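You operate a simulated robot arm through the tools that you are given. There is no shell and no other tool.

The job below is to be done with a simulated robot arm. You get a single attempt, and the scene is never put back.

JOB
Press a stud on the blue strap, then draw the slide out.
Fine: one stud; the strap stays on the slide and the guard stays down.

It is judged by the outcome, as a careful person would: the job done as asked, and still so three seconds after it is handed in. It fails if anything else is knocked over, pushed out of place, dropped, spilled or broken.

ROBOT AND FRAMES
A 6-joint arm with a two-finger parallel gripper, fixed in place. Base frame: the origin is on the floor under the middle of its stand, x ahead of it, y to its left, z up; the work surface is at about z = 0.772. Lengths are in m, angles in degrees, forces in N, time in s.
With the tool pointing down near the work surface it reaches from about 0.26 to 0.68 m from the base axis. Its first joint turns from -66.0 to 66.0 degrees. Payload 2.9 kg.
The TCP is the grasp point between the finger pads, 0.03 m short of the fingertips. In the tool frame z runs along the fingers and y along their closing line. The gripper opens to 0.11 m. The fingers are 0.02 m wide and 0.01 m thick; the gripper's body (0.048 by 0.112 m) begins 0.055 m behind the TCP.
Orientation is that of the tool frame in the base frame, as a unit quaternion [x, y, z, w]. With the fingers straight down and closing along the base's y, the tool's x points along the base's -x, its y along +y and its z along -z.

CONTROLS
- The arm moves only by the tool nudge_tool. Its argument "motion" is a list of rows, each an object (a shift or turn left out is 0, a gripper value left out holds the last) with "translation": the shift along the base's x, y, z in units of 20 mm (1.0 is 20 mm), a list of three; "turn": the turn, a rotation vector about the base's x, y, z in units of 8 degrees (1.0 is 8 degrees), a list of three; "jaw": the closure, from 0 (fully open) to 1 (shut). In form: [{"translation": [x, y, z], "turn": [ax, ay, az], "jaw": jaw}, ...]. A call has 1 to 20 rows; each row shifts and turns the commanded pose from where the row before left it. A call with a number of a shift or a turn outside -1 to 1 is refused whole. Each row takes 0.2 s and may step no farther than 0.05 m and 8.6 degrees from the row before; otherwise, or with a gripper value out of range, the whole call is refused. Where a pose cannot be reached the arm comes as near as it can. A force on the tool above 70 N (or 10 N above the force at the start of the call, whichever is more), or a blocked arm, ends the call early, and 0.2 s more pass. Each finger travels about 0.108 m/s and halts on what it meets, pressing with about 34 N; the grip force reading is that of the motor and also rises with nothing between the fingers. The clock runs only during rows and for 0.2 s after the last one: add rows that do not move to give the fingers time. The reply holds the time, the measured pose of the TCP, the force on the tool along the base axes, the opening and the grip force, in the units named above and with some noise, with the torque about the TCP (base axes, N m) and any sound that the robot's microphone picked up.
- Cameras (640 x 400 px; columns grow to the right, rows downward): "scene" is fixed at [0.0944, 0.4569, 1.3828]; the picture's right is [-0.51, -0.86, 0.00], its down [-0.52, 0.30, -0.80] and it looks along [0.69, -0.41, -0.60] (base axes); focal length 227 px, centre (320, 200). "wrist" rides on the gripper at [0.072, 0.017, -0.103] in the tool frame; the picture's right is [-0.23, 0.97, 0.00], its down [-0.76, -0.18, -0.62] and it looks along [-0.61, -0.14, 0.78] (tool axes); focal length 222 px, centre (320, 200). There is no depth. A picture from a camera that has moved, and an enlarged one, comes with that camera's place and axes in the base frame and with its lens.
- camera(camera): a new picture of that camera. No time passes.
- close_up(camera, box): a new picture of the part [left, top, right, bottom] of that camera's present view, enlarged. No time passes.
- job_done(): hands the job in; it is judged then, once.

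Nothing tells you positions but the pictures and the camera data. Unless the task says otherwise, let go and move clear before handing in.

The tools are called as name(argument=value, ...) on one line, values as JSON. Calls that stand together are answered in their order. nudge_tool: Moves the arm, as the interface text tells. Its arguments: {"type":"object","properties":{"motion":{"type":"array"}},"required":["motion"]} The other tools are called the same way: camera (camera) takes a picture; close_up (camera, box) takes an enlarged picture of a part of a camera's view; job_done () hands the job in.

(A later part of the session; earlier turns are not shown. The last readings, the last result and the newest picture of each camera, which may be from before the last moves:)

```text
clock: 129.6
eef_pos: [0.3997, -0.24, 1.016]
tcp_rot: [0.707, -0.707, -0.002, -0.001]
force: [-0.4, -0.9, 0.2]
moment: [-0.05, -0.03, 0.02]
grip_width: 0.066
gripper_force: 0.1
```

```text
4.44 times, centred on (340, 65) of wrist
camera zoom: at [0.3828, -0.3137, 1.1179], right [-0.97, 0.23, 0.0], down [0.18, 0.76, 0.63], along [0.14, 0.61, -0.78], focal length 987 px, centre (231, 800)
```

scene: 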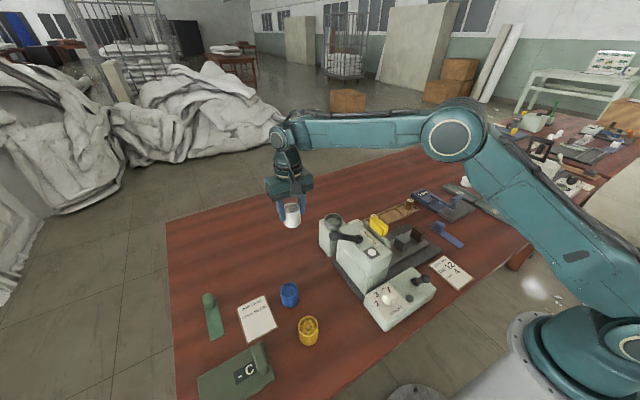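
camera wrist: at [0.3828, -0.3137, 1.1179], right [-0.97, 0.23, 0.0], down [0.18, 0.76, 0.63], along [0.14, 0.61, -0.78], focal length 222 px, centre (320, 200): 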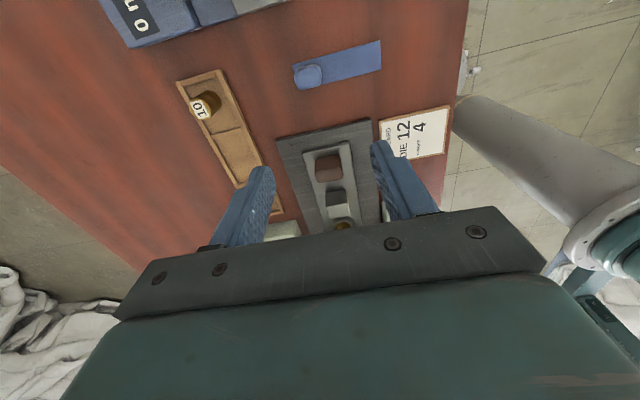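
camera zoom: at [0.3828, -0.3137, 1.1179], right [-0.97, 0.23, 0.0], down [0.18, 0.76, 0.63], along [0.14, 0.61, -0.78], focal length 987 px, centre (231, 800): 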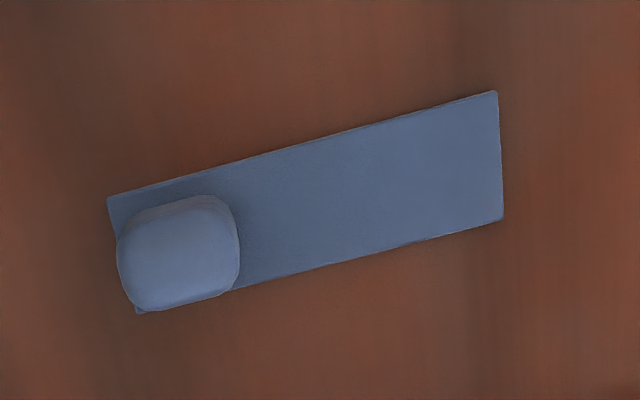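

The strap lies along x from about 0.313 to 0.429, centred at y≈-0.262. Its tab is about 35 mm long, centred near x≈0.410. I'll move above the tab and check alignment before descending.

nudge_tool(motion=[{"translation": [0.5, -1, -1]}, {"translation": [0, -0.1, -1]}, {"translation": [0, 0, -1]}, {"translation": [0, 0, -1]}, {"translation": [0, 0, -1]}, {"translation": [0, 0, -1]}, {"translation": [0, 0, -1]}, {}])

camera(camera="wrist")

close_up(camera="wrist", box=[240, 60, 400, 200])

```text
clock: 131.4
eef_pos: [0.4113, -0.2608, 0.8731]
tcp_rot: [-0.706, 0.708, 0.003, 0.001]
force: [-0.2, -0.1, 0.0]
moment: [-0.02, 0.02, 0.02]
grip_width: 0.0661
gripper_force: 0.0
```

```text
taken
camera wrist: at [0.3935, -0.3349, 0.9768], right [-0.97, 0.23, 0.0], down [0.18, 0.76, 0.63], along [0.14, 0.61, -0.78], focal length 222 px, centre (320, 200)
```

wrist: 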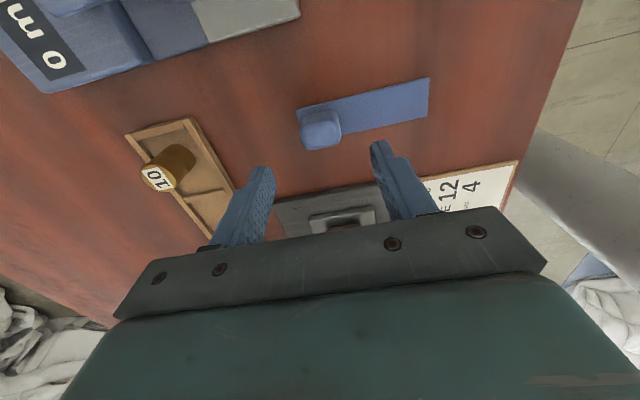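

```text
2.86 times, centred on (320, 130) of wrist
camera zoom: at [0.3935, -0.3349, 0.9768], right [-0.97, 0.23, 0.0], down [0.18, 0.76, 0.63], along [0.14, 0.61, -0.78], focal length 635 px, centre (320, 400)
```

zoom: 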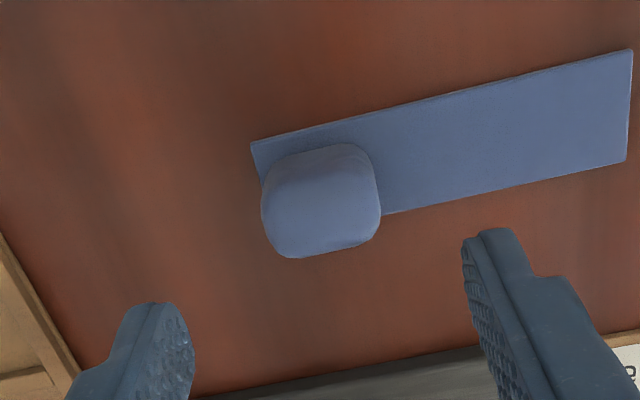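

nudge_tool(motion=[{"translation": [0, 0, -1]}, {"translation": [0, 0, -1]}, {"translation": [0, 0, -0.8]}, {}])

close_up(camera="wrist", box=[240, 100, 400, 210])

close_up(camera="scene", box=[400, 190, 500, 270])

```text
clock: 132.4
eef_pos: [0.4086, -0.2606, 0.817]
tcp_rot: [-0.706, 0.708, 0.003, 0.001]
force: [0.0, -0.2, -0.3]
moment: [0.01, 0.01, 0.01]
grip_width: 0.0662
gripper_force: 0.1
```

```text
3.64 times, centred on (320, 155) of wrist
camera zoom: at [0.3926, -0.3347, 0.92], right [-0.97, 0.23, 0.0], down [0.18, 0.76, 0.63], along [0.14, 0.61, -0.78], focal length 808 px, centre (320, 364)
```

zoom: 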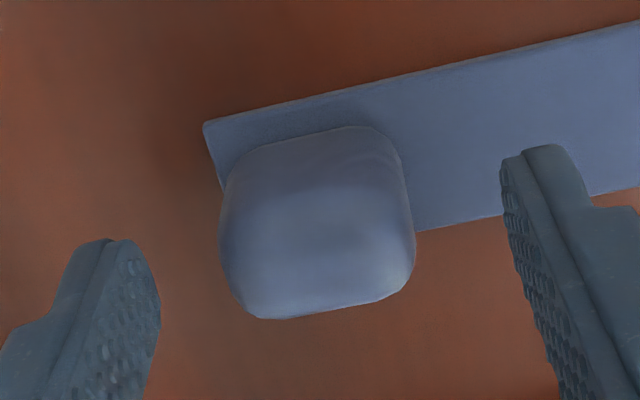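

```text
5.00 times, centred on (450, 230) of scene
camera zoom: at [0.0945, 0.4569, 1.3828], right [-0.51, -0.86, 0.0], down [-0.52, 0.3, -0.8], along [0.69, -0.41, -0.6], focal length 1135 px, centre (-330, 50)
```

zoom: 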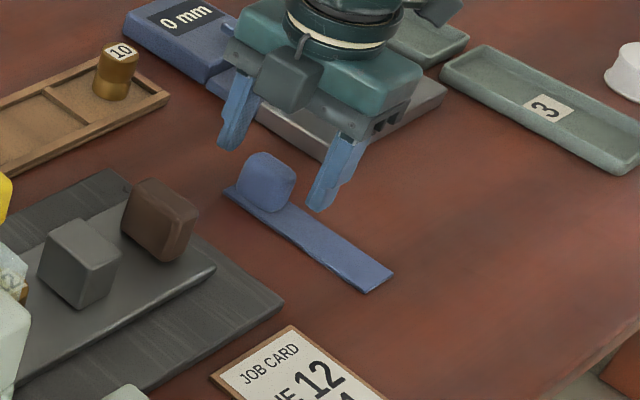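

nudge_tool(motion=[{"translation": [0, 0, -0.4]}, {}])

nudge_tool(motion=[{"jaw": 0.75}, {}, {}, {}])

camera(camera="wrist")

```text
clock: 133.0
eef_pos: [0.4095, -0.2605, 0.8088]
tcp_rot: [-0.707, 0.707, 0.003, 0.001]
force: [-0.7, -0.3, 1.0]
moment: [0.02, -0.02, 0.01]
grip_width: 0.066
gripper_force: 0.0
```

```text
clock: 134.0
eef_pos: [0.4083, -0.2609, 0.8088]
tcp_rot: [-0.707, 0.707, 0.002, 0.001]
force: [0.6, -0.1, 0.8]
moment: [0.0, -0.06, -0.02]
grip_width: 0.0342
gripper_force: 34.3
```

```text
taken
camera wrist: at [0.3923, -0.3343, 0.9129], right [-0.97, 0.23, 0.0], down [0.18, 0.76, 0.63], along [0.14, 0.61, -0.78], focal length 222 px, centre (320, 200)
```

wrist: 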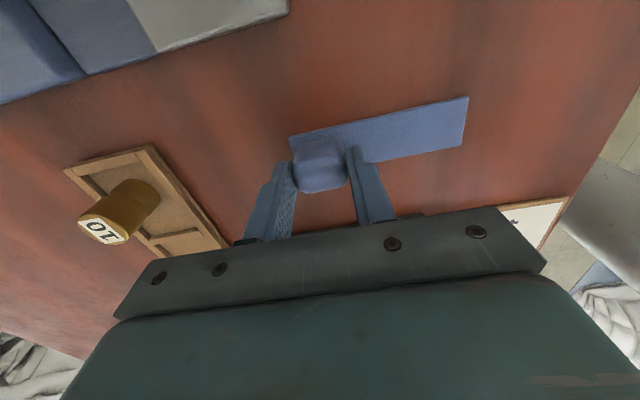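

The tab is gripped. I'll lift, rotate back to yaw 0 so that the strap points along +y, and carry it toward the slide.

nudge_tool(motion=[{"translation": [0, 0, 0.4]}, {"translation": [0, 0, 0.6]}, {"translation": [0, 0, 0.9]}, {"translation": [0, 0, 0.9]}, {"translation": [0, 0, 0.9]}, {"translation": [0, 0, 0.9]}, {"translation": [0, 0, 0.9]}, {"translation": [0, 0, 0.9]}, {}])

nudge_tool(motion=[{"turn": [0, 0, -1]}, {"turn": [0, 0, -1]}, {"turn": [0, 0, -1]}, {"turn": [0, 0, -1]}, {"turn": [0, 0, -1]}, {"turn": [0, 0, -1]}, {"turn": [0, 0, -1]}, {"turn": [0, 0, -1]}, {"turn": [0, 0, -1]}, {"turn": [0, 0, -1]}, {"turn": [0, 0, -1]}, {"turn": [0, 0, -0.25]}, {}])

camera(camera="wrist")

camera(camera="scene")

```text
clock: 136.0
eef_pos: [0.41, -0.263, 0.9379]
tcp_rot: [-0.706, 0.708, 0.003, 0.001]
force: [-0.3, 0.0, -0.9]
moment: [0.02, 0.02, 0.03]
grip_width: 0.0346
gripper_force: 34.5
```

```text
clock: 138.8
eef_pos: [0.41, -0.2619, 0.9377]
tcp_rot: [0.001, 1.0, 0.001, 0.002]
force: [0.9, 0.7, -0.3]
moment: [0.0, 0.0, -0.01]
grip_width: 0.0347
gripper_force: 34.1
```

```text
taken
camera wrist: at [0.3365, -0.2456, 1.0417], right [0.23, 0.97, 0.0], down [0.76, -0.18, 0.63], along [0.61, -0.14, -0.78], focal length 222 px, centre (320, 200)
```

wrist: 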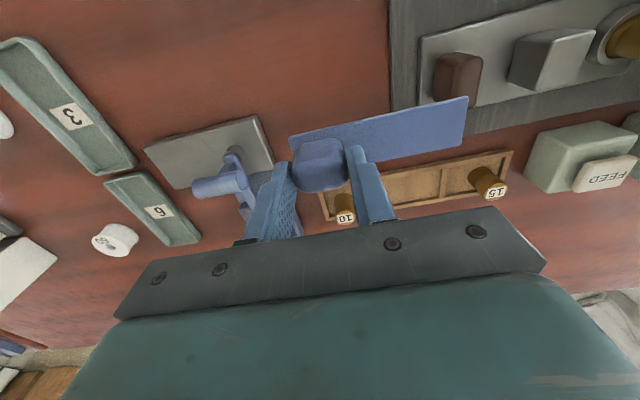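

```text
taken
```

scene: 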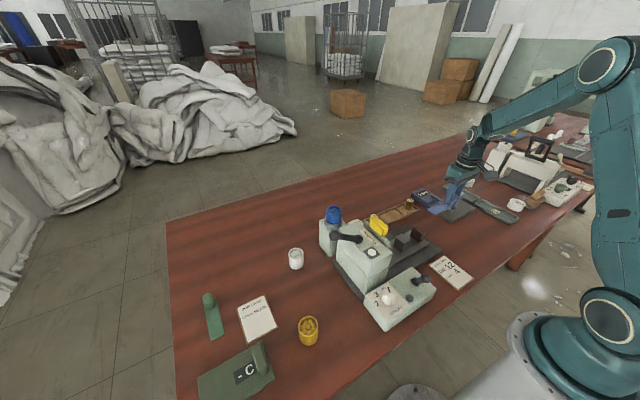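

The strap is held and points along +y. I'll carry it over the block and die and check alignment from above.

nudge_tool(motion=[{"translation": [0, 0.6, 0]}, {"translation": [0, 0.9, 0]}, {"translation": [0, 0.9, 0]}, {"translation": [0, 0.9, 0]}, {"translation": [0, 0.9, 0]}, {"translation": [0, 0.9, 0]}, {"translation": [0, 0.9, 0]}, {"translation": [0, 0.9, 0]}, {"translation": [0, 0.9, 0]}, {"translation": [0, 0.9, 0]}, {"translation": [0, 0.9, 0]}, {"translation": [0, 0.6, 0]}, {}])

camera(camera="wrist")

close_up(camera="wrist", box=[240, 40, 480, 190])

close_up(camera="scene", box=[370, 190, 470, 270])

```text
clock: 141.6
eef_pos: [0.408, -0.0578, 0.9377]
tcp_rot: [0.0, 1.0, 0.001, 0.003]
force: [0.6, 0.2, 0.6]
moment: [-0.02, 0.01, 0.02]
grip_width: 0.0349
gripper_force: 34.2
```

```text
taken
camera wrist: at [0.3365, -0.0421, 1.0411], right [0.23, 0.97, 0.0], down [0.76, -0.18, 0.63], along [0.61, -0.14, -0.78], focal length 222 px, centre (320, 200)
```

wrist: 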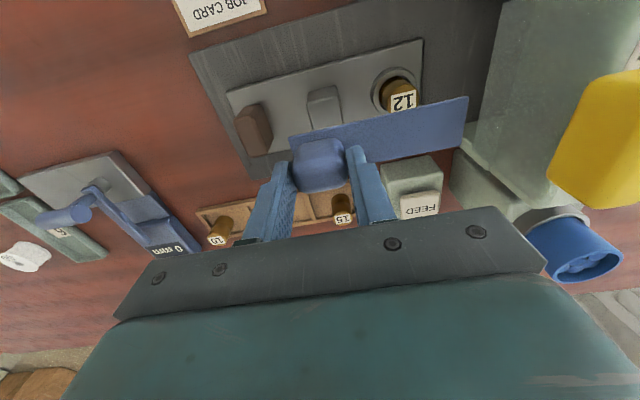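

```text
2.67 times, centred on (360, 115) of wrist
camera zoom: at [0.3365, -0.0421, 1.0411], right [0.23, 0.97, 0.0], down [0.76, -0.18, 0.63], along [0.61, -0.14, -0.78], focal length 592 px, centre (213, 427)
```

zoom: 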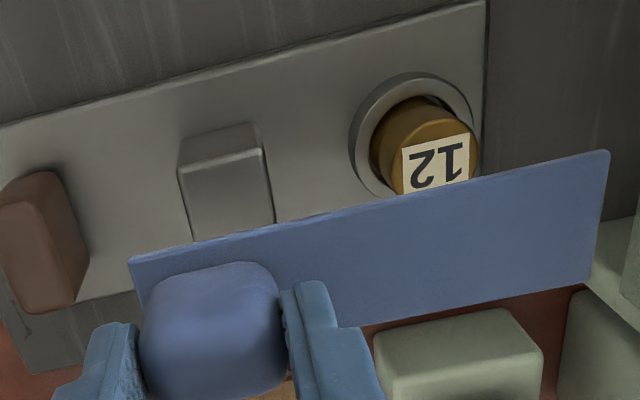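

```text
5.00 times, centred on (420, 230) of scene
camera zoom: at [0.0944, 0.4569, 1.3828], right [-0.51, -0.86, 0.0], down [-0.52, 0.3, -0.8], along [0.69, -0.41, -0.6], focal length 1135 px, centre (-180, 50)
```

zoom: 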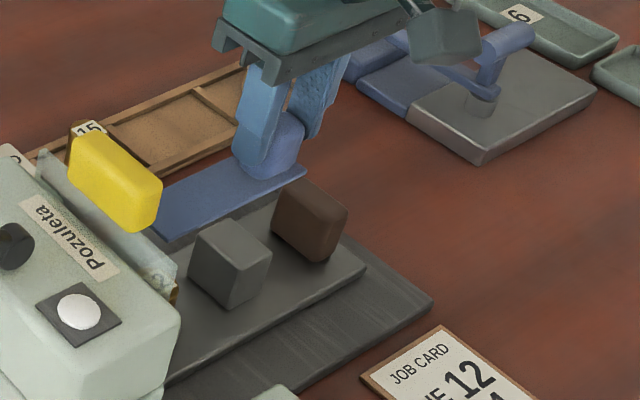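

nudge_tool(motion=[{"translation": [0, 0.25, -0.8]}, {"translation": [0, 0, -0.8]}, {"translation": [0, 0, -0.8]}, {}])

close_up(camera="wrist", box=[240, 60, 480, 210])

close_up(camera="scene", box=[370, 190, 450, 260])

```text
clock: 142.6
eef_pos: [0.4105, -0.0537, 0.8904]
tcp_rot: [0.002, 1.0, 0.0, 0.003]
force: [-0.6, -0.1, 0.1]
moment: [0.01, 0.01, -0.01]
grip_width: 0.0347
gripper_force: 33.6
```

```text
2.67 times, centred on (360, 135) of wrist
camera zoom: at [0.3366, -0.0378, 0.9936], right [0.23, 0.97, 0.0], down [0.76, -0.18, 0.63], along [0.61, -0.14, -0.78], focal length 592 px, centre (213, 373)
```

zoom: 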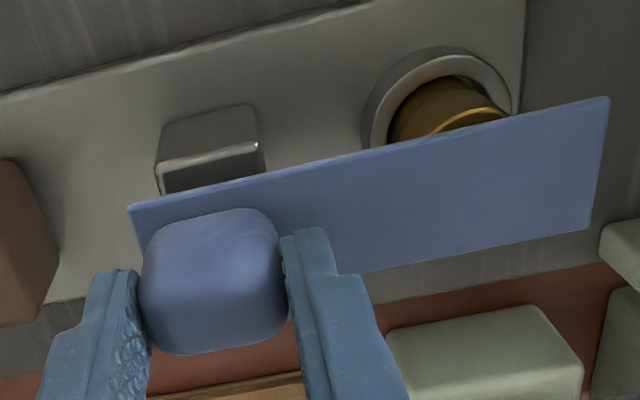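

```text
5.71 times, centred on (410, 225) of scene
camera zoom: at [0.0945, 0.4569, 1.3828], right [-0.51, -0.86, 0.0], down [-0.52, 0.3, -0.8], along [0.69, -0.41, -0.6], focal length 1298 px, centre (-194, 57)
```

zoom: 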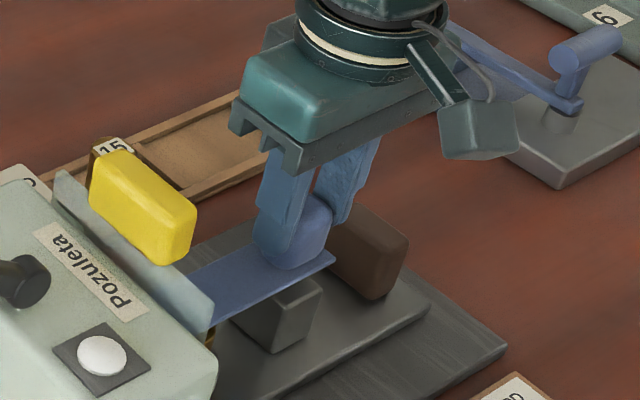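

nudge_tool(motion=[{"translation": [0, 0.1, -0.3]}, {"translation": [0, 0, -0.3]}, {}])

nudge_tool(motion=[{"translation": [0, 0, -0.15]}, {}])

nudge_tool(motion=[{"translation": [0, 0, -0.15]}, {}])

```text
clock: 143.4
eef_pos: [0.4091, -0.0515, 0.8767]
tcp_rot: [0.001, 1.0, 0.001, 0.002]
force: [-0.7, 0.0, -0.3]
moment: [0.0, -0.01, 0.02]
grip_width: 0.0347
gripper_force: 33.7
```

```text
clock: 144.0
eef_pos: [0.4094, -0.0515, 0.8754]
tcp_rot: [0.001, 1.0, 0.0, 0.002]
force: [-2.8, 2.2, 11.5]
moment: [0.0, 0.17, 0.0]
grip_width: 0.0348
gripper_force: 33.7
```

```text
clock: 144.6
eef_pos: [0.409, -0.0519, 0.8726]
tcp_rot: [0.001, 1.0, 0.001, 0.006]
force: [-7.1, 4.1, 40.3]
moment: [0.16, 0.11, 0.07]
grip_width: 0.0347
gripper_force: 33.8
```

The strap bottomed on the block. I'll relieve the pressure slightly, release the tab and inspect.

nudge_tool(motion=[{"translation": [0, 0, 0.15]}, {}])

nudge_tool(motion=[{"jaw": 0.66}, {}, {"jaw": 0.5}, {}])

close_up(camera="scene", box=[370, 190, 450, 260])

close_up(camera="wrist", box=[240, 60, 480, 210])

```text
clock: 145.2
eef_pos: [0.408, -0.0525, 0.8738]
tcp_rot: [0.002, 1.0, 0.001, 0.0]
force: [0.4, 0.5, -0.1]
moment: [-0.01, -0.05, -0.03]
grip_width: 0.0347
gripper_force: 34.4
```

```text
clock: 146.2
eef_pos: [0.4092, -0.0514, 0.874]
tcp_rot: [0.001, 1.0, 0.001, 0.003]
force: [0.0, 0.6, -0.1]
moment: [0.03, 0.02, 0.0]
grip_width: 0.0549
gripper_force: 0.1
```

```text
5.71 times, centred on (410, 225) of scene
camera zoom: at [0.0944, 0.4569, 1.3828], right [-0.51, -0.86, 0.0], down [-0.52, 0.3, -0.8], along [0.69, -0.41, -0.6], focal length 1298 px, centre (-194, 57)
```

zoom: 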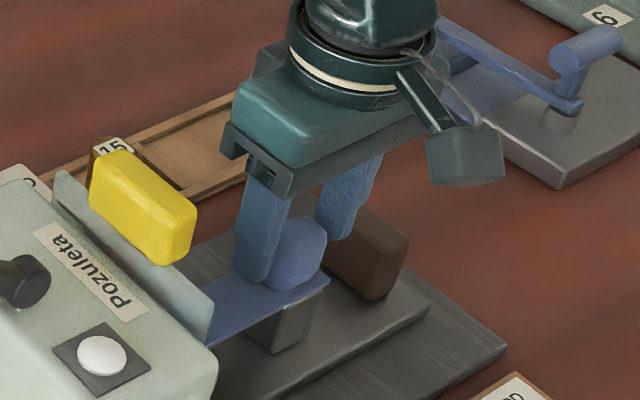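

```text
2.67 times, centred on (360, 135) of wrist
camera zoom: at [0.3365, -0.0357, 0.9784], right [0.23, 0.97, 0.0], down [0.76, -0.18, 0.63], along [0.61, -0.14, -0.78], focal length 592 px, centre (213, 373)
```

zoom: 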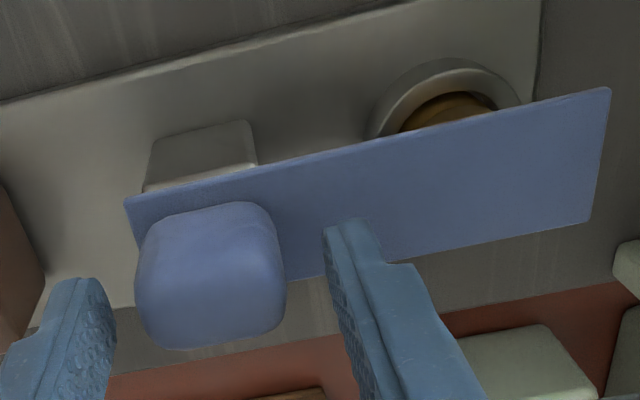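

nudge_tool(motion=[{"translation": [0, 0, 0.5]}, {"translation": [0, 0, 1]}, {"translation": [0, 0, 1]}, {"translation": [0, 0, 1]}, {"translation": [0, 0, 1]}, {"translation": [0, -0.5, 1]}, {"translation": [0, -0.5, 1]}, {}])

camera(camera="wrist")

close_up(camera="wrist", box=[230, 20, 430, 145])

close_up(camera="scene", box=[370, 190, 450, 260])

```text
clock: 148.0
eef_pos: [0.4096, -0.0715, 1.0026]
tcp_rot: [0.001, 1.0, 0.001, 0.003]
force: [0.0, 0.0, 0.7]
moment: [0.03, 0.01, 0.03]
grip_width: 0.055
gripper_force: 0.1
```

```text
taken
camera wrist: at [0.3366, -0.0549, 1.1077], right [0.23, 0.97, 0.0], down [0.76, -0.18, 0.63], along [0.61, -0.14, -0.78], focal length 222 px, centre (320, 200)
```

wrist: 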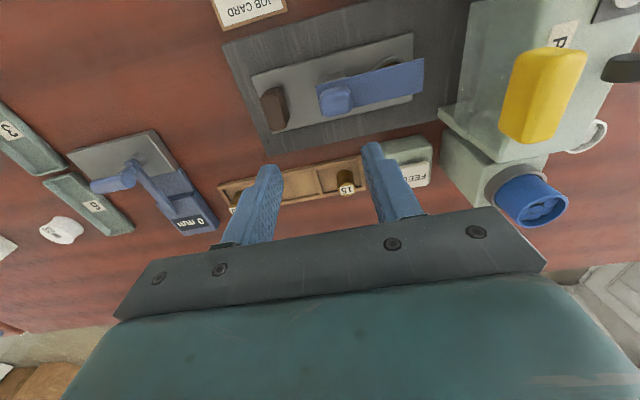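

```text
3.20 times, centred on (330, 82) of wrist
camera zoom: at [0.3366, -0.0549, 1.1077], right [0.23, 0.97, 0.0], down [0.76, -0.18, 0.63], along [0.61, -0.14, -0.78], focal length 711 px, centre (288, 576)
```

zoom: 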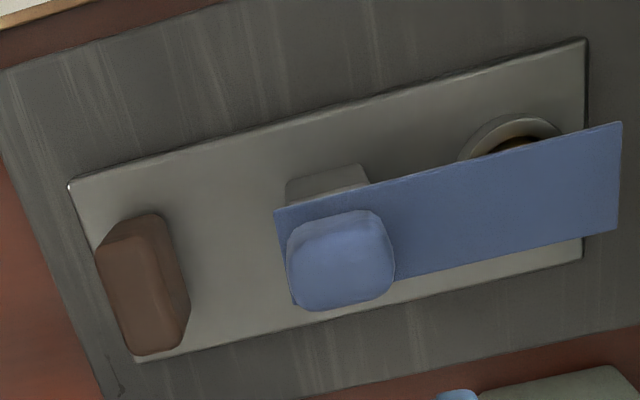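

```text
5.71 times, centred on (410, 225) of scene
camera zoom: at [0.0944, 0.4569, 1.3828], right [-0.51, -0.86, 0.0], down [-0.52, 0.3, -0.8], along [0.69, -0.41, -0.6], focal length 1298 px, centre (-194, 57)
```

zoom: 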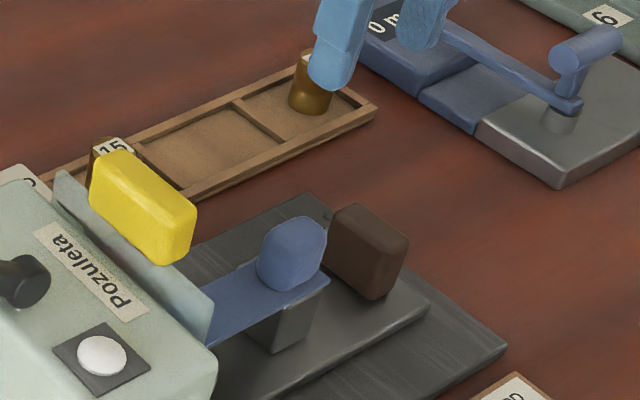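

The strap lies flat across block and die, its free end flush with the slide end at y≈0.045. Next I'll grip the brown slide handle near (0.407, -0.125) to push the slide in.

nudge_tool(motion=[{"translation": [-0.1, -0.9, 0]}, {"translation": [0, -0.9, 0]}, {"translation": [0, -0.87, -1]}, {"translation": [0, 0, -1]}, {"translation": [0, 0, -1]}, {"translation": [0, 0, -1]}, {"translation": [0, 0, -1]}, {}])

close_up(camera="wrist", box=[220, 70, 420, 210])

close_up(camera="scene", box=[380, 180, 480, 260])

```text
clock: 149.8
eef_pos: [0.4059, -0.1239, 0.9037]
tcp_rot: [0.001, 1.0, 0.0, 0.003]
force: [0.8, 0.8, -0.1]
moment: [-0.03, 0.02, 0.0]
grip_width: 0.0549
gripper_force: 0.1
```

```text
2.86 times, centred on (320, 140) of wrist
camera zoom: at [0.3336, -0.1083, 1.0082], right [0.23, 0.97, 0.0], down [0.76, -0.18, 0.63], along [0.61, -0.14, -0.78], focal length 635 px, centre (320, 371)
```

zoom: 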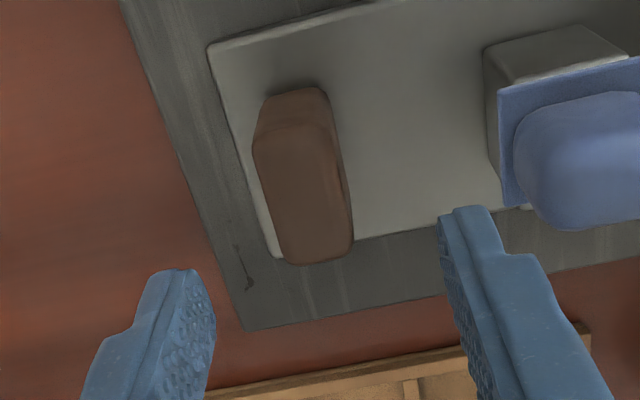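

```text
5.00 times, centred on (430, 220) of scene
camera zoom: at [0.0945, 0.4569, 1.3828], right [-0.51, -0.86, 0.0], down [-0.52, 0.3, -0.8], along [0.69, -0.41, -0.6], focal length 1135 px, centre (-230, 100)
```

zoom: 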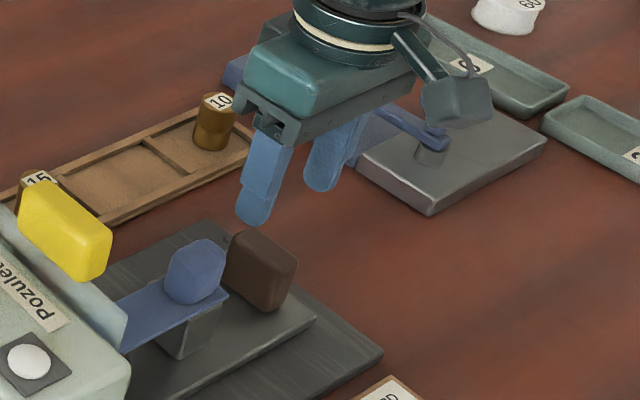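

nudge_tool(motion=[{"translation": [0, -0.17, -1]}, {"translation": [0, 0, -1]}, {"translation": [0, 0, -1]}, {"translation": [0, 0, -0.7]}, {}])

close_up(camera="wrist", box=[220, 90, 420, 215])

```text
clock: 151.0
eef_pos: [0.4064, -0.1271, 0.8316]
tcp_rot: [0.001, 1.0, 0.001, 0.003]
force: [0.3, 0.9, 0.7]
moment: [0.0, 0.01, 0.0]
grip_width: 0.0549
gripper_force: 0.0
```

```text
3.20 times, centred on (320, 152) of wrist
camera zoom: at [0.3342, -0.1114, 0.9339], right [0.23, 0.97, 0.0], down [0.76, -0.18, 0.63], along [0.61, -0.14, -0.78], focal length 711 px, centre (320, 352)
```

zoom: 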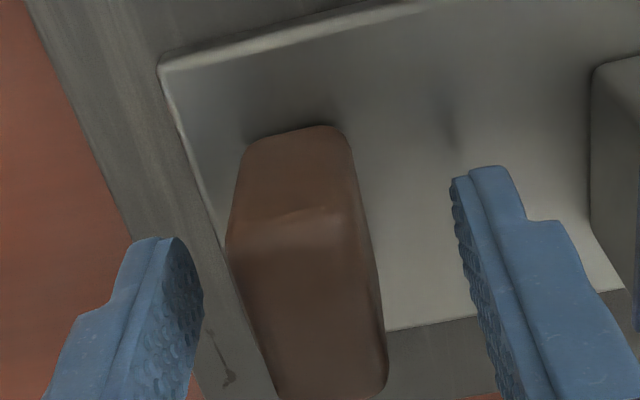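

nudge_tool(motion=[{"jaw": 0.85}, {}, {}, {}])

close_up(camera="wrist", box=[220, 60, 460, 215])

```text
clock: 152.0
eef_pos: [0.4062, -0.1286, 0.8312]
tcp_rot: [0.001, 1.0, 0.001, 0.003]
force: [-1.0, -4.4, -7.6]
moment: [-0.58, -0.73, 0.32]
grip_width: 0.024
gripper_force: 44.5
```

```text
2.58 times, centred on (340, 138) of wrist
camera zoom: at [0.3342, -0.1115, 0.934], right [0.23, 0.97, 0.0], down [0.76, -0.18, 0.63], along [0.61, -0.14, -0.78], focal length 573 px, centre (268, 361)
```

zoom: 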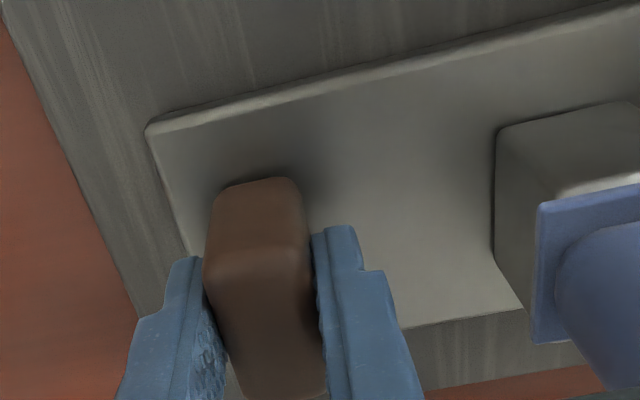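

The handle is gripped at 24 mm. I'll push the slide in along +y in modest steps, watching the force and the strap.

nudge_tool(motion=[{"translation": [0, 0.3, 0]}, {"translation": [0, 0.4, 0]}, {"translation": [0, 0.4, 0]}, {"translation": [0, 0.4, 0]}, {}])

close_up(camera="scene", box=[370, 190, 450, 260])

```text
clock: 153.2
eef_pos: [0.406, -0.0982, 0.8307]
tcp_rot: [0.001, 1.0, 0.002, 0.003]
force: [12.2, -0.6, -23.9]
moment: [-0.5, 0.33, 0.16]
grip_width: 0.0241
gripper_force: 44.4
```

```text
5.71 times, centred on (410, 225) of scene
camera zoom: at [0.095, 0.4569, 1.3827], right [-0.51, -0.86, 0.0], down [-0.52, 0.3, -0.8], along [0.69, -0.41, -0.6], focal length 1298 px, centre (-194, 57)
```

zoom: 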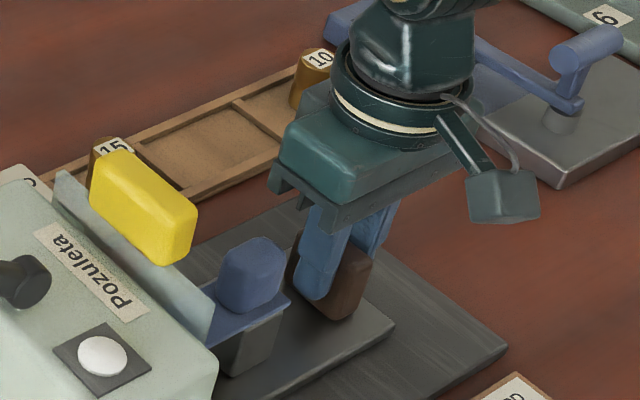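

nudge_tool(motion=[{"translation": [0, 0.4, 0]}, {"translation": [0, 0.4, 0]}, {"translation": [0, 0.4, 0]}, {"translation": [0, 0.4, 0]}, {}])

close_up(camera="scene", box=[370, 190, 450, 260])

camera(camera="wrist")

```text
clock: 154.4
eef_pos: [0.4075, -0.0655, 0.8301]
tcp_rot: [0.001, 1.0, 0.001, 0.003]
force: [6.7, -2.1, -9.2]
moment: [-0.34, 0.87, 0.48]
grip_width: 0.0239
gripper_force: 45.1
```

```text
5.71 times, centred on (410, 225) of scene
camera zoom: at [0.0947, 0.4569, 1.3828], right [-0.51, -0.86, 0.0], down [-0.52, 0.3, -0.8], along [0.69, -0.41, -0.6], focal length 1298 px, centre (-194, 57)
```

zoom: 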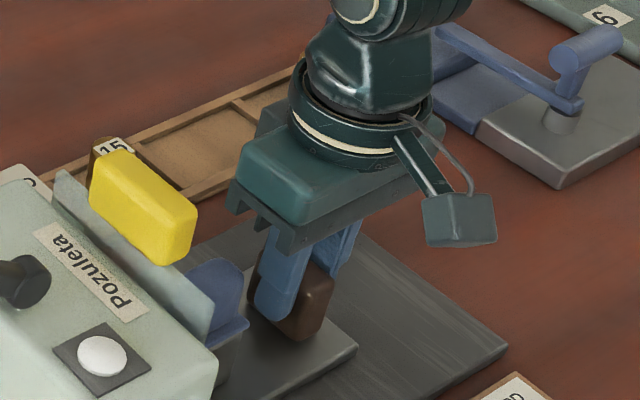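

```text
taken
camera wrist: at [0.3342, -0.0487, 0.9341], right [0.23, 0.97, 0.0], down [0.76, -0.18, 0.63], along [0.61, -0.14, -0.78], focal length 222 px, centre (320, 200)
```

wrist: 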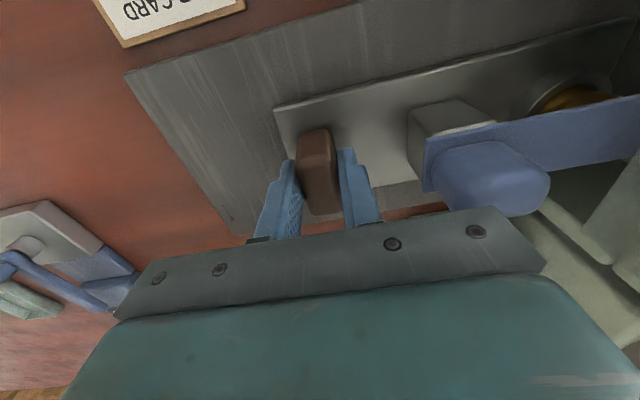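

nudge_tool(motion=[{"translation": [0, 0.4, 0]}, {"translation": [0, 0.4, 0]}, {"translation": [0, 0.4, 0]}, {}])

nudge_tool(motion=[{"translation": [0, 0.3, 0]}, {"translation": [0, 0.3, 0]}, {}])

camera(camera="wrist")

close_up(camera="scene", box=[370, 190, 450, 260])

```text
clock: 155.4
eef_pos: [0.4067, -0.0414, 0.8314]
tcp_rot: [0.001, 1.0, 0.0, 0.002]
force: [1.4, -1.9, -13.3]
moment: [-0.34, -0.88, 0.4]
grip_width: 0.0241
gripper_force: 45.7
```

```text
clock: 156.2
eef_pos: [0.4073, -0.0306, 0.8309]
tcp_rot: [0.001, 1.0, 0.0, 0.002]
force: [3.3, -1.9, -17.1]
moment: [-0.21, -0.13, 0.36]
grip_width: 0.024
gripper_force: 44.7
```

```text
taken
camera wrist: at [0.3343, -0.0137, 0.9342], right [0.23, 0.97, 0.0], down [0.76, -0.18, 0.63], along [0.61, -0.14, -0.78], focal length 222 px, centre (320, 200)
```

wrist: 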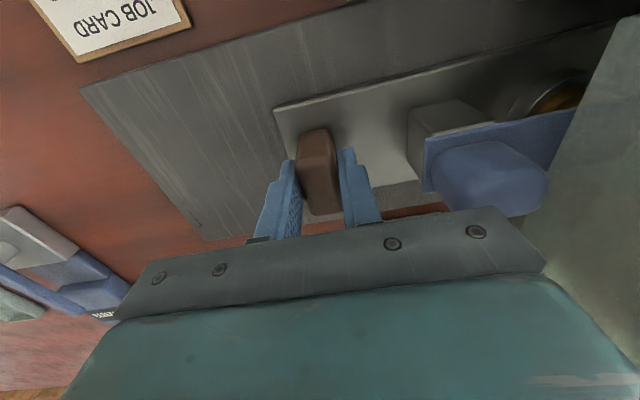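

```text
5.71 times, centred on (410, 225) of scene
camera zoom: at [0.0947, 0.4569, 1.3827], right [-0.51, -0.86, 0.0], down [-0.52, 0.3, -0.8], along [0.69, -0.41, -0.6], focal length 1298 px, centre (-194, 57)
```

zoom: 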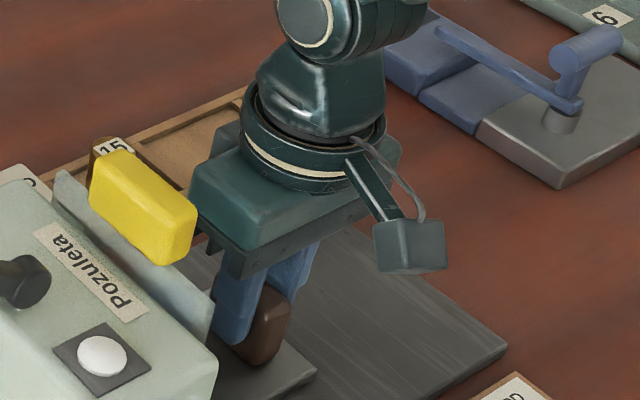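

nudge_tool(motion=[{"translation": [0, 0.2, 0]}, {"translation": [0, 0.2, 0]}, {}])

nudge_tool(motion=[{"translation": [0, 0.2, 0]}, {"translation": [0, 0.2, 0]}, {}])

```text
clock: 157.0
eef_pos: [0.4065, -0.029, 0.8305]
tcp_rot: [0.008, 1.0, -0.007, 0.002]
force: [-1.9, -47.0, -20.5]
moment: [0.67, -0.71, 0.86]
grip_width: 0.0245
gripper_force: 44.6
```

```text
clock: 157.6
eef_pos: [0.408, -0.0296, 0.8305]
tcp_rot: [0.011, 1.0, -0.014, 0.001]
force: [1.0, -12.3, -3.8]
moment: [1.06, -0.04, 1.12]
grip_width: 0.0247
gripper_force: 45.0
stopped in row 2: the force on the tool passed its limit at 73 N (the readings are from after the stop); the commanded pose is now the measured one
```

The slide hit its stop after about 100 mm of travel. I'll release the handle, rise and inspect.

nudge_tool(motion=[{"jaw": 0.5}, {}, {}])

nudge_tool(motion=[{"translation": [0, -0.3, 0.5]}, {"translation": [0, 0, 1]}, {"translation": [0, -0.5, 1]}, {"translation": [0, -1, 1]}, {"translation": [0, -1, 1]}, {"translation": [0, -1, 1]}, {"translation": [0, -1, 1]}, {}])

camera(camera="wrist")

close_up(camera="scene", box=[350, 190, 450, 270])

```text
clock: 158.3
eef_pos: [0.4067, -0.0271, 0.8315]
tcp_rot: [0.011, 1.0, -0.013, 0.001]
force: [-1.3, 0.5, 0.2]
moment: [0.0, -0.02, 0.01]
grip_width: 0.0549
gripper_force: 0.0
```

```text
clock: 160.2
eef_pos: [0.4073, -0.1264, 0.9599]
tcp_rot: [0.012, 1.0, -0.013, 0.001]
force: [0.5, -0.1, 0.2]
moment: [0.04, 0.02, 0.01]
grip_width: 0.0551
gripper_force: 0.0
```

```text
taken
camera wrist: at [0.3354, -0.1045, 1.0633], right [0.25, 0.97, -0.02], down [0.76, -0.18, 0.63], along [0.61, -0.18, -0.78], focal length 222 px, centre (320, 200)
```

wrist: 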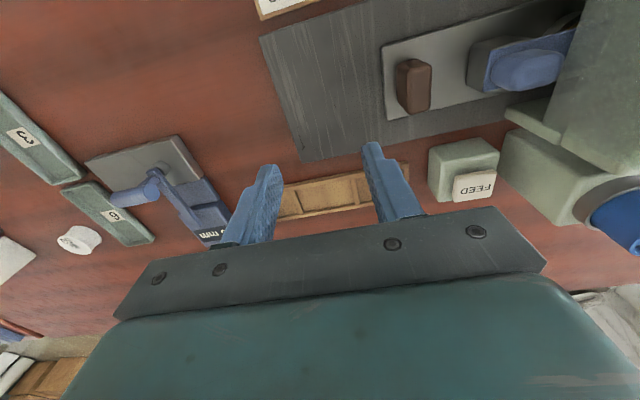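

```text
5.00 times, centred on (400, 230) of scene
camera zoom: at [0.0945, 0.4569, 1.3828], right [-0.51, -0.86, 0.0], down [-0.52, 0.3, -0.8], along [0.69, -0.41, -0.6], focal length 1135 px, centre (-80, 50)
```

zoom: 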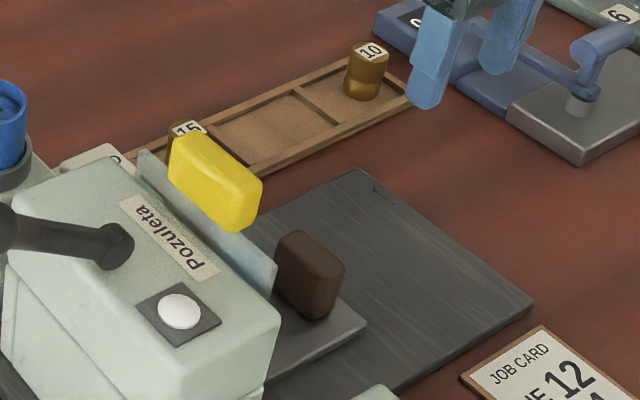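

close_up(camera="wrist", box=[400, 0, 640, 150])

nudge_tool(motion=[{"turn": [-0.2, 0, 1]}, {"turn": [0, 0, 1]}, {"turn": [0, 0, 1]}, {"turn": [0, 0, 1]}, {"turn": [0, 0, 1]}, {"turn": [0, 0, 1]}, {"turn": [0, 0, 1]}, {"turn": [0, 0, 1]}, {"turn": [0, 0, 1]}, {"turn": [0, 0, 1]}, {"turn": [0, 0, 1]}, {"translation": [0, -1, 0]}, {"translation": [0, -1, 0]}, {"translation": [0, -1, 0]}, {"translation": [0, -1, 0]}, {}])

camera(camera="wrist")

```text
2.67 times, centred on (520, 75) of wrist
camera zoom: at [0.3354, -0.1045, 1.0633], right [0.25, 0.97, -0.02], down [0.76, -0.18, 0.63], along [0.61, -0.18, -0.78], focal length 592 px, centre (-213, 533)
```

zoom: 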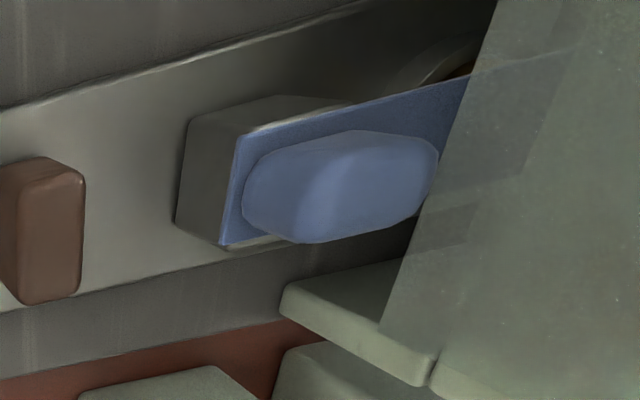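

```text
clock: 163.6
eef_pos: [0.4076, -0.2049, 0.9588]
tcp_rot: [-0.687, 0.726, -0.02, 0.019]
force: [-0.1, 0.3, -0.3]
moment: [0.02, -0.02, 0.0]
grip_width: 0.0548
gripper_force: 0.1
```

```text
taken
camera wrist: at [0.3811, -0.2755, 1.0622], right [-0.96, 0.28, -0.05], down [0.19, 0.75, 0.63], along [0.22, 0.6, -0.77], focal length 222 px, centre (320, 200)
```

wrist: 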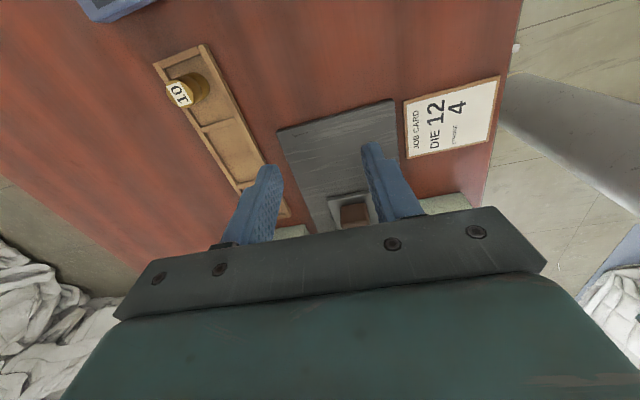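

I want to know whether the guard is up or down, so I'll back off along -y and tilt the camera to look at the head's front.

nudge_tool(motion=[{"turn": [0, 0.4, 0]}, {"translation": [0, -1, 0.5]}, {"translation": [0, -1, 0.5]}, {"translation": [0, -1, 0.5]}, {"translation": [0, -1, 0.5]}, {"translation": [0, -1, 0.5]}, {"turn": [1, 0, 0]}, {"turn": [1, 0, 0]}, {"turn": [1, 0, 0]}, {}])

camera(camera="wrist")

close_up(camera="wrist", box=[260, 100, 420, 215])

```text
clock: 165.8
eef_pos: [0.4063, -0.305, 1.0092]
tcp_rot: [-0.672, 0.711, 0.152, 0.141]
force: [-0.6, -0.2, -0.4]
moment: [0.0, 0.0, 0.0]
grip_width: 0.0548
gripper_force: 0.0
```

```text
taken
camera wrist: at [0.3857, -0.4121, 1.076], right [-0.96, 0.26, 0.12], down [0.22, 0.43, 0.87], along [0.17, 0.86, -0.47], focal length 222 px, centre (320, 200)
```

wrist: 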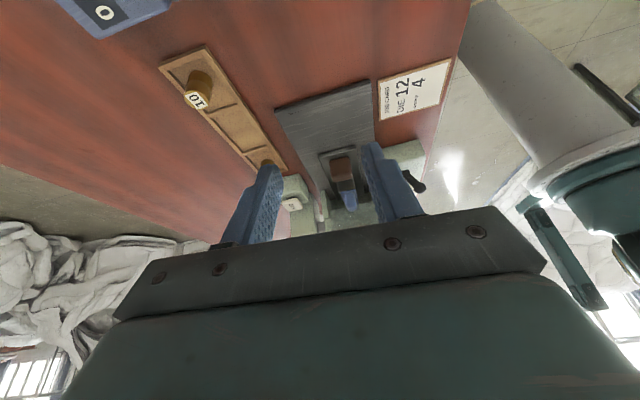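

```text
3.48 times, centred on (340, 158) of wrist
camera zoom: at [0.3857, -0.4121, 1.076], right [-0.96, 0.26, 0.12], down [0.22, 0.43, 0.87], along [0.17, 0.86, -0.47], focal length 773 px, centre (250, 348)
```

zoom: 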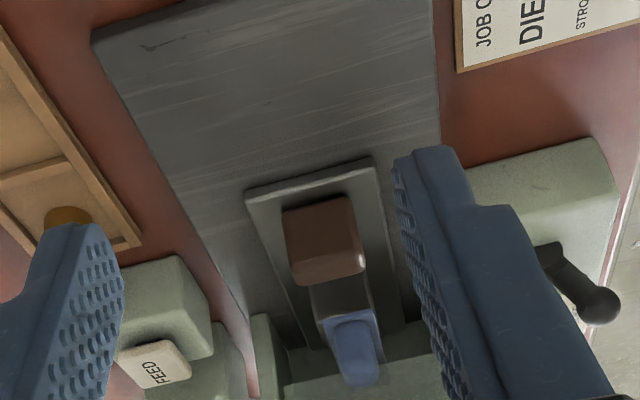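

nudge_tool(motion=[{"translation": [0, 0, 1], "jaw": 0.0}, {"translation": [0, 0, 1]}, {"translation": [0, 0, 1]}, {"translation": [0, 0, 1]}, {}])

close_up(camera="wrist", box=[260, 100, 420, 215])

```text
clock: 166.9
eef_pos: [0.3846, -0.2789, 1.0641]
tcp_rot: [-0.672, 0.711, 0.151, 0.141]
force: [0.2, -0.6, -0.3]
moment: [-0.01, -0.01, 0.03]
grip_width: 0.11
gripper_force: 0.0
out of reach, approached as far as the arm can: row 1, 2, 3, 4
```

```text
3.48 times, centred on (340, 158) of wrist
camera zoom: at [0.364, -0.3866, 1.1298], right [-0.96, 0.26, 0.11], down [0.22, 0.43, 0.87], along [0.18, 0.86, -0.47], focal length 773 px, centre (250, 348)
```

zoom: 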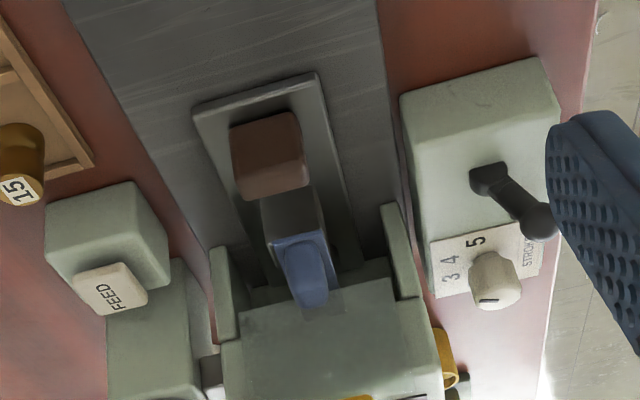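

The guard plate is raised: its lower edge is about level with the underside of the head. I'll straighten the tool, close the fingers and bring them above the yellow guard grip near (0.407, 0.081) to push it down.

nudge_tool(motion=[{"turn": [-1, 0, 0], "translation": [0.5, 0.5, -0.5]}, {"turn": [-1, 0, 0], "translation": [0.5, 0.5, -0.5]}, {"turn": [-1, 0, 0], "jaw": 1.0}, {}])

nudge_tool(motion=[{"translation": [0, 1, 0]}, {"translation": [0, 1, 0]}, {"translation": [0, 1, 0]}, {"translation": [0, 1, 0]}, {"translation": [0, 1, 0]}, {"translation": [0, 1, 0]}, {"translation": [0, 1, 0]}, {"translation": [0, 1, 0]}, {"translation": [0, 1, 0]}, {"translation": [0, 1, 0]}, {"translation": [0, 1, 0]}, {"translation": [0, 1, 0]}, {}])

camera(camera="wrist")

```text
clock: 167.9
eef_pos: [0.408, -0.2602, 1.0476]
tcp_rot: [-0.686, 0.727, 0.018, 0.023]
force: [0.7, -0.4, -0.6]
moment: [0.01, 0.0, -0.02]
grip_width: 0.0001
gripper_force: 17.5
out of reach, approached as far as the arm can: row 1
```

```text
clock: 170.8
eef_pos: [0.4067, -0.0231, 1.0462]
tcp_rot: [-0.686, 0.727, 0.019, 0.024]
force: [-0.6, 0.4, 0.5]
moment: [-0.02, -0.01, 0.01]
grip_width: 0.0001
gripper_force: 34.2
```

```text
taken
camera wrist: at [0.3851, -0.0997, 1.1465], right [-0.96, 0.28, 0.01], down [0.22, 0.71, 0.67], along [0.18, 0.64, -0.74], focal length 222 px, centre (320, 200)
```

wrist: 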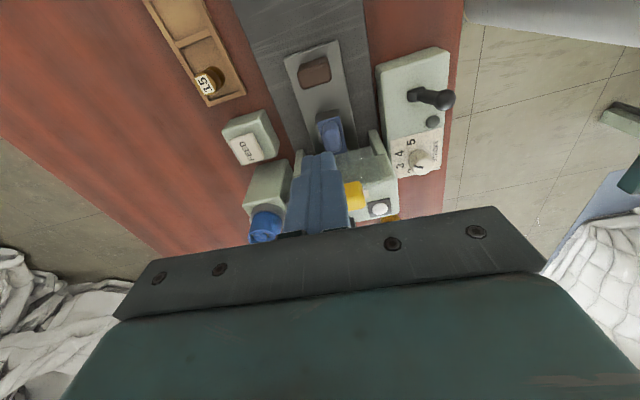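

nudge_tool(motion=[{"turn": [-0.44, 0, 0], "translation": [0, 0.9, 0]}, {"turn": [0, 0, 0.41], "translation": [0, 0.9, 0]}, {"translation": [0, 0.9, 0]}, {"translation": [0, 0.9, 0]}, {"translation": [0, 0.9, 0]}, {"translation": [0, 0.7, -0.5]}, {}])

camera(camera="wrist")

close_up(camera="scene", box=[320, 160, 440, 270])

```text
clock: 172.3
eef_pos: [0.4072, 0.0824, 1.039]
tcp_rot: [-0.706, 0.708, -0.003, 0.004]
force: [-0.1, 0.7, 0.1]
moment: [-0.01, 0.01, 0.01]
grip_width: 0.0001
gripper_force: 34.1
```

```text
taken
camera wrist: at [0.39, 0.0098, 1.1427], right [-0.97, 0.23, -0.01], down [0.17, 0.76, 0.62], along [0.15, 0.61, -0.78], focal length 222 px, centre (320, 200)
```

wrist: 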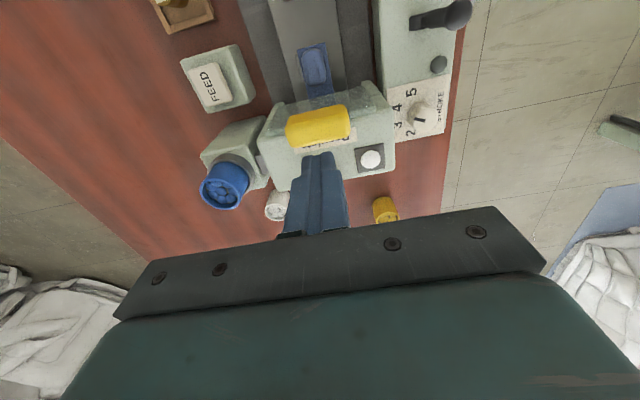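

```text
3.64 times, centred on (380, 215) of scene
camera zoom: at [0.0944, 0.4569, 1.3828], right [-0.51, -0.86, 0.0], down [-0.52, 0.3, -0.8], along [0.69, -0.41, -0.6], focal length 826 px, centre (102, 146)
```

zoom: 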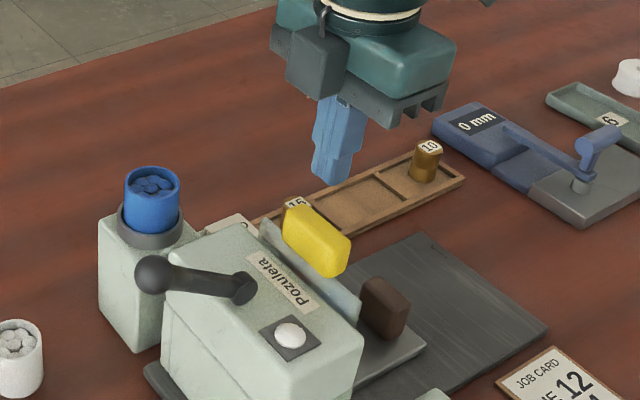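

nudge_tool(motion=[{"translation": [0, -0.2, -0.9]}, {"translation": [0, 0, -0.9]}, {}])

close_up(camera="wrist", box=[240, 70, 400, 210])

close_up(camera="scene", box=[350, 170, 430, 250])

```text
clock: 173.2
eef_pos: [0.4075, 0.0798, 1.0029]
tcp_rot: [-0.707, 0.708, -0.003, 0.004]
force: [-0.3, 0.1, -0.2]
moment: [0.01, -0.01, -0.03]
grip_width: 0.0
gripper_force: 33.3
```

```text
2.86 times, centred on (320, 140) of wrist
camera zoom: at [0.3891, 0.0061, 1.1068], right [-0.97, 0.23, -0.01], down [0.17, 0.76, 0.62], along [0.15, 0.61, -0.78], focal length 635 px, centre (320, 371)
```

zoom: 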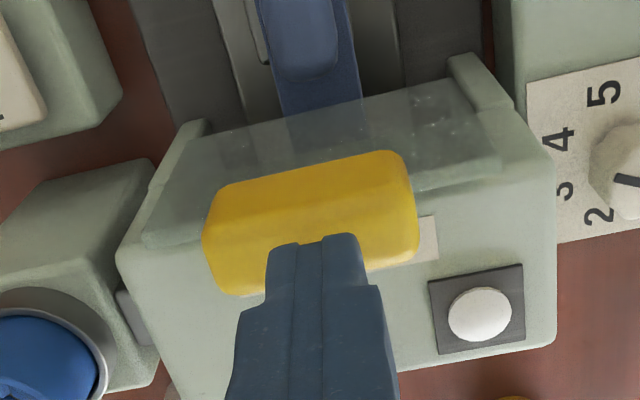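

```text
5.00 times, centred on (390, 210) of scene
camera zoom: at [0.0945, 0.4569, 1.3828], right [-0.51, -0.86, 0.0], down [-0.52, 0.3, -0.8], along [0.69, -0.41, -0.6], focal length 1135 px, centre (-30, 150)
```

zoom: 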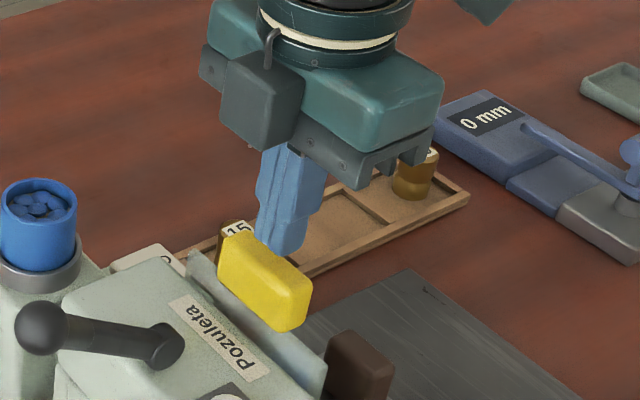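

nudge_tool(motion=[{"translation": [0, 0, -0.4]}, {"translation": [0, 0, -0.4]}, {}])

nudge_tool(motion=[{"translation": [0, 0, -0.3]}, {"translation": [0, 0, -0.3]}, {}])

close_up(camera="scene", box=[350, 170, 430, 250])

```text
clock: 174.0
eef_pos: [0.4079, 0.078, 0.9922]
tcp_rot: [-0.706, 0.708, -0.004, 0.004]
force: [-8.1, -1.6, 11.9]
moment: [-0.05, 0.34, 0.02]
grip_width: 0.0002
gripper_force: 34.1
stopped in row 3: the force on the tool passed its limit at 74 N (the readings are from after the stop); the commanded pose is now the measured one
```

```text
clock: 174.4
eef_pos: [0.407, 0.0792, 0.992]
tcp_rot: [-0.706, 0.708, -0.006, 0.007]
force: [-10.0, -1.7, 15.0]
moment: [-0.12, 0.4, 0.02]
grip_width: 0.0
gripper_force: 34.1
stopped in row 2: the force on the tool passed its limit at 82 N (the readings are from after the stop); the commanded pose is now the measured one
```

```text
5.00 times, centred on (390, 210) of scene
camera zoom: at [0.094, 0.4568, 1.3828], right [-0.51, -0.86, 0.0], down [-0.52, 0.3, -0.8], along [0.69, -0.41, -0.6], focal length 1135 px, centre (-30, 150)
```

zoom: 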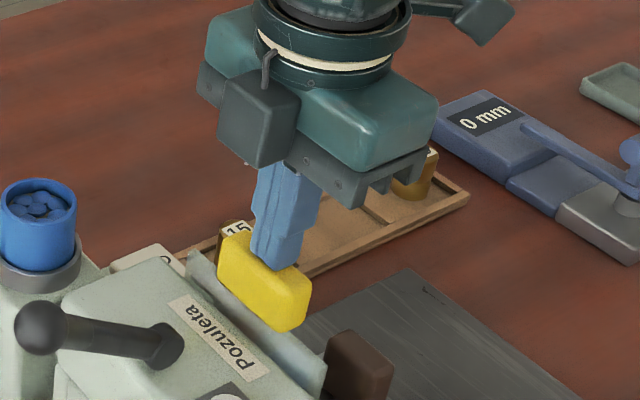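

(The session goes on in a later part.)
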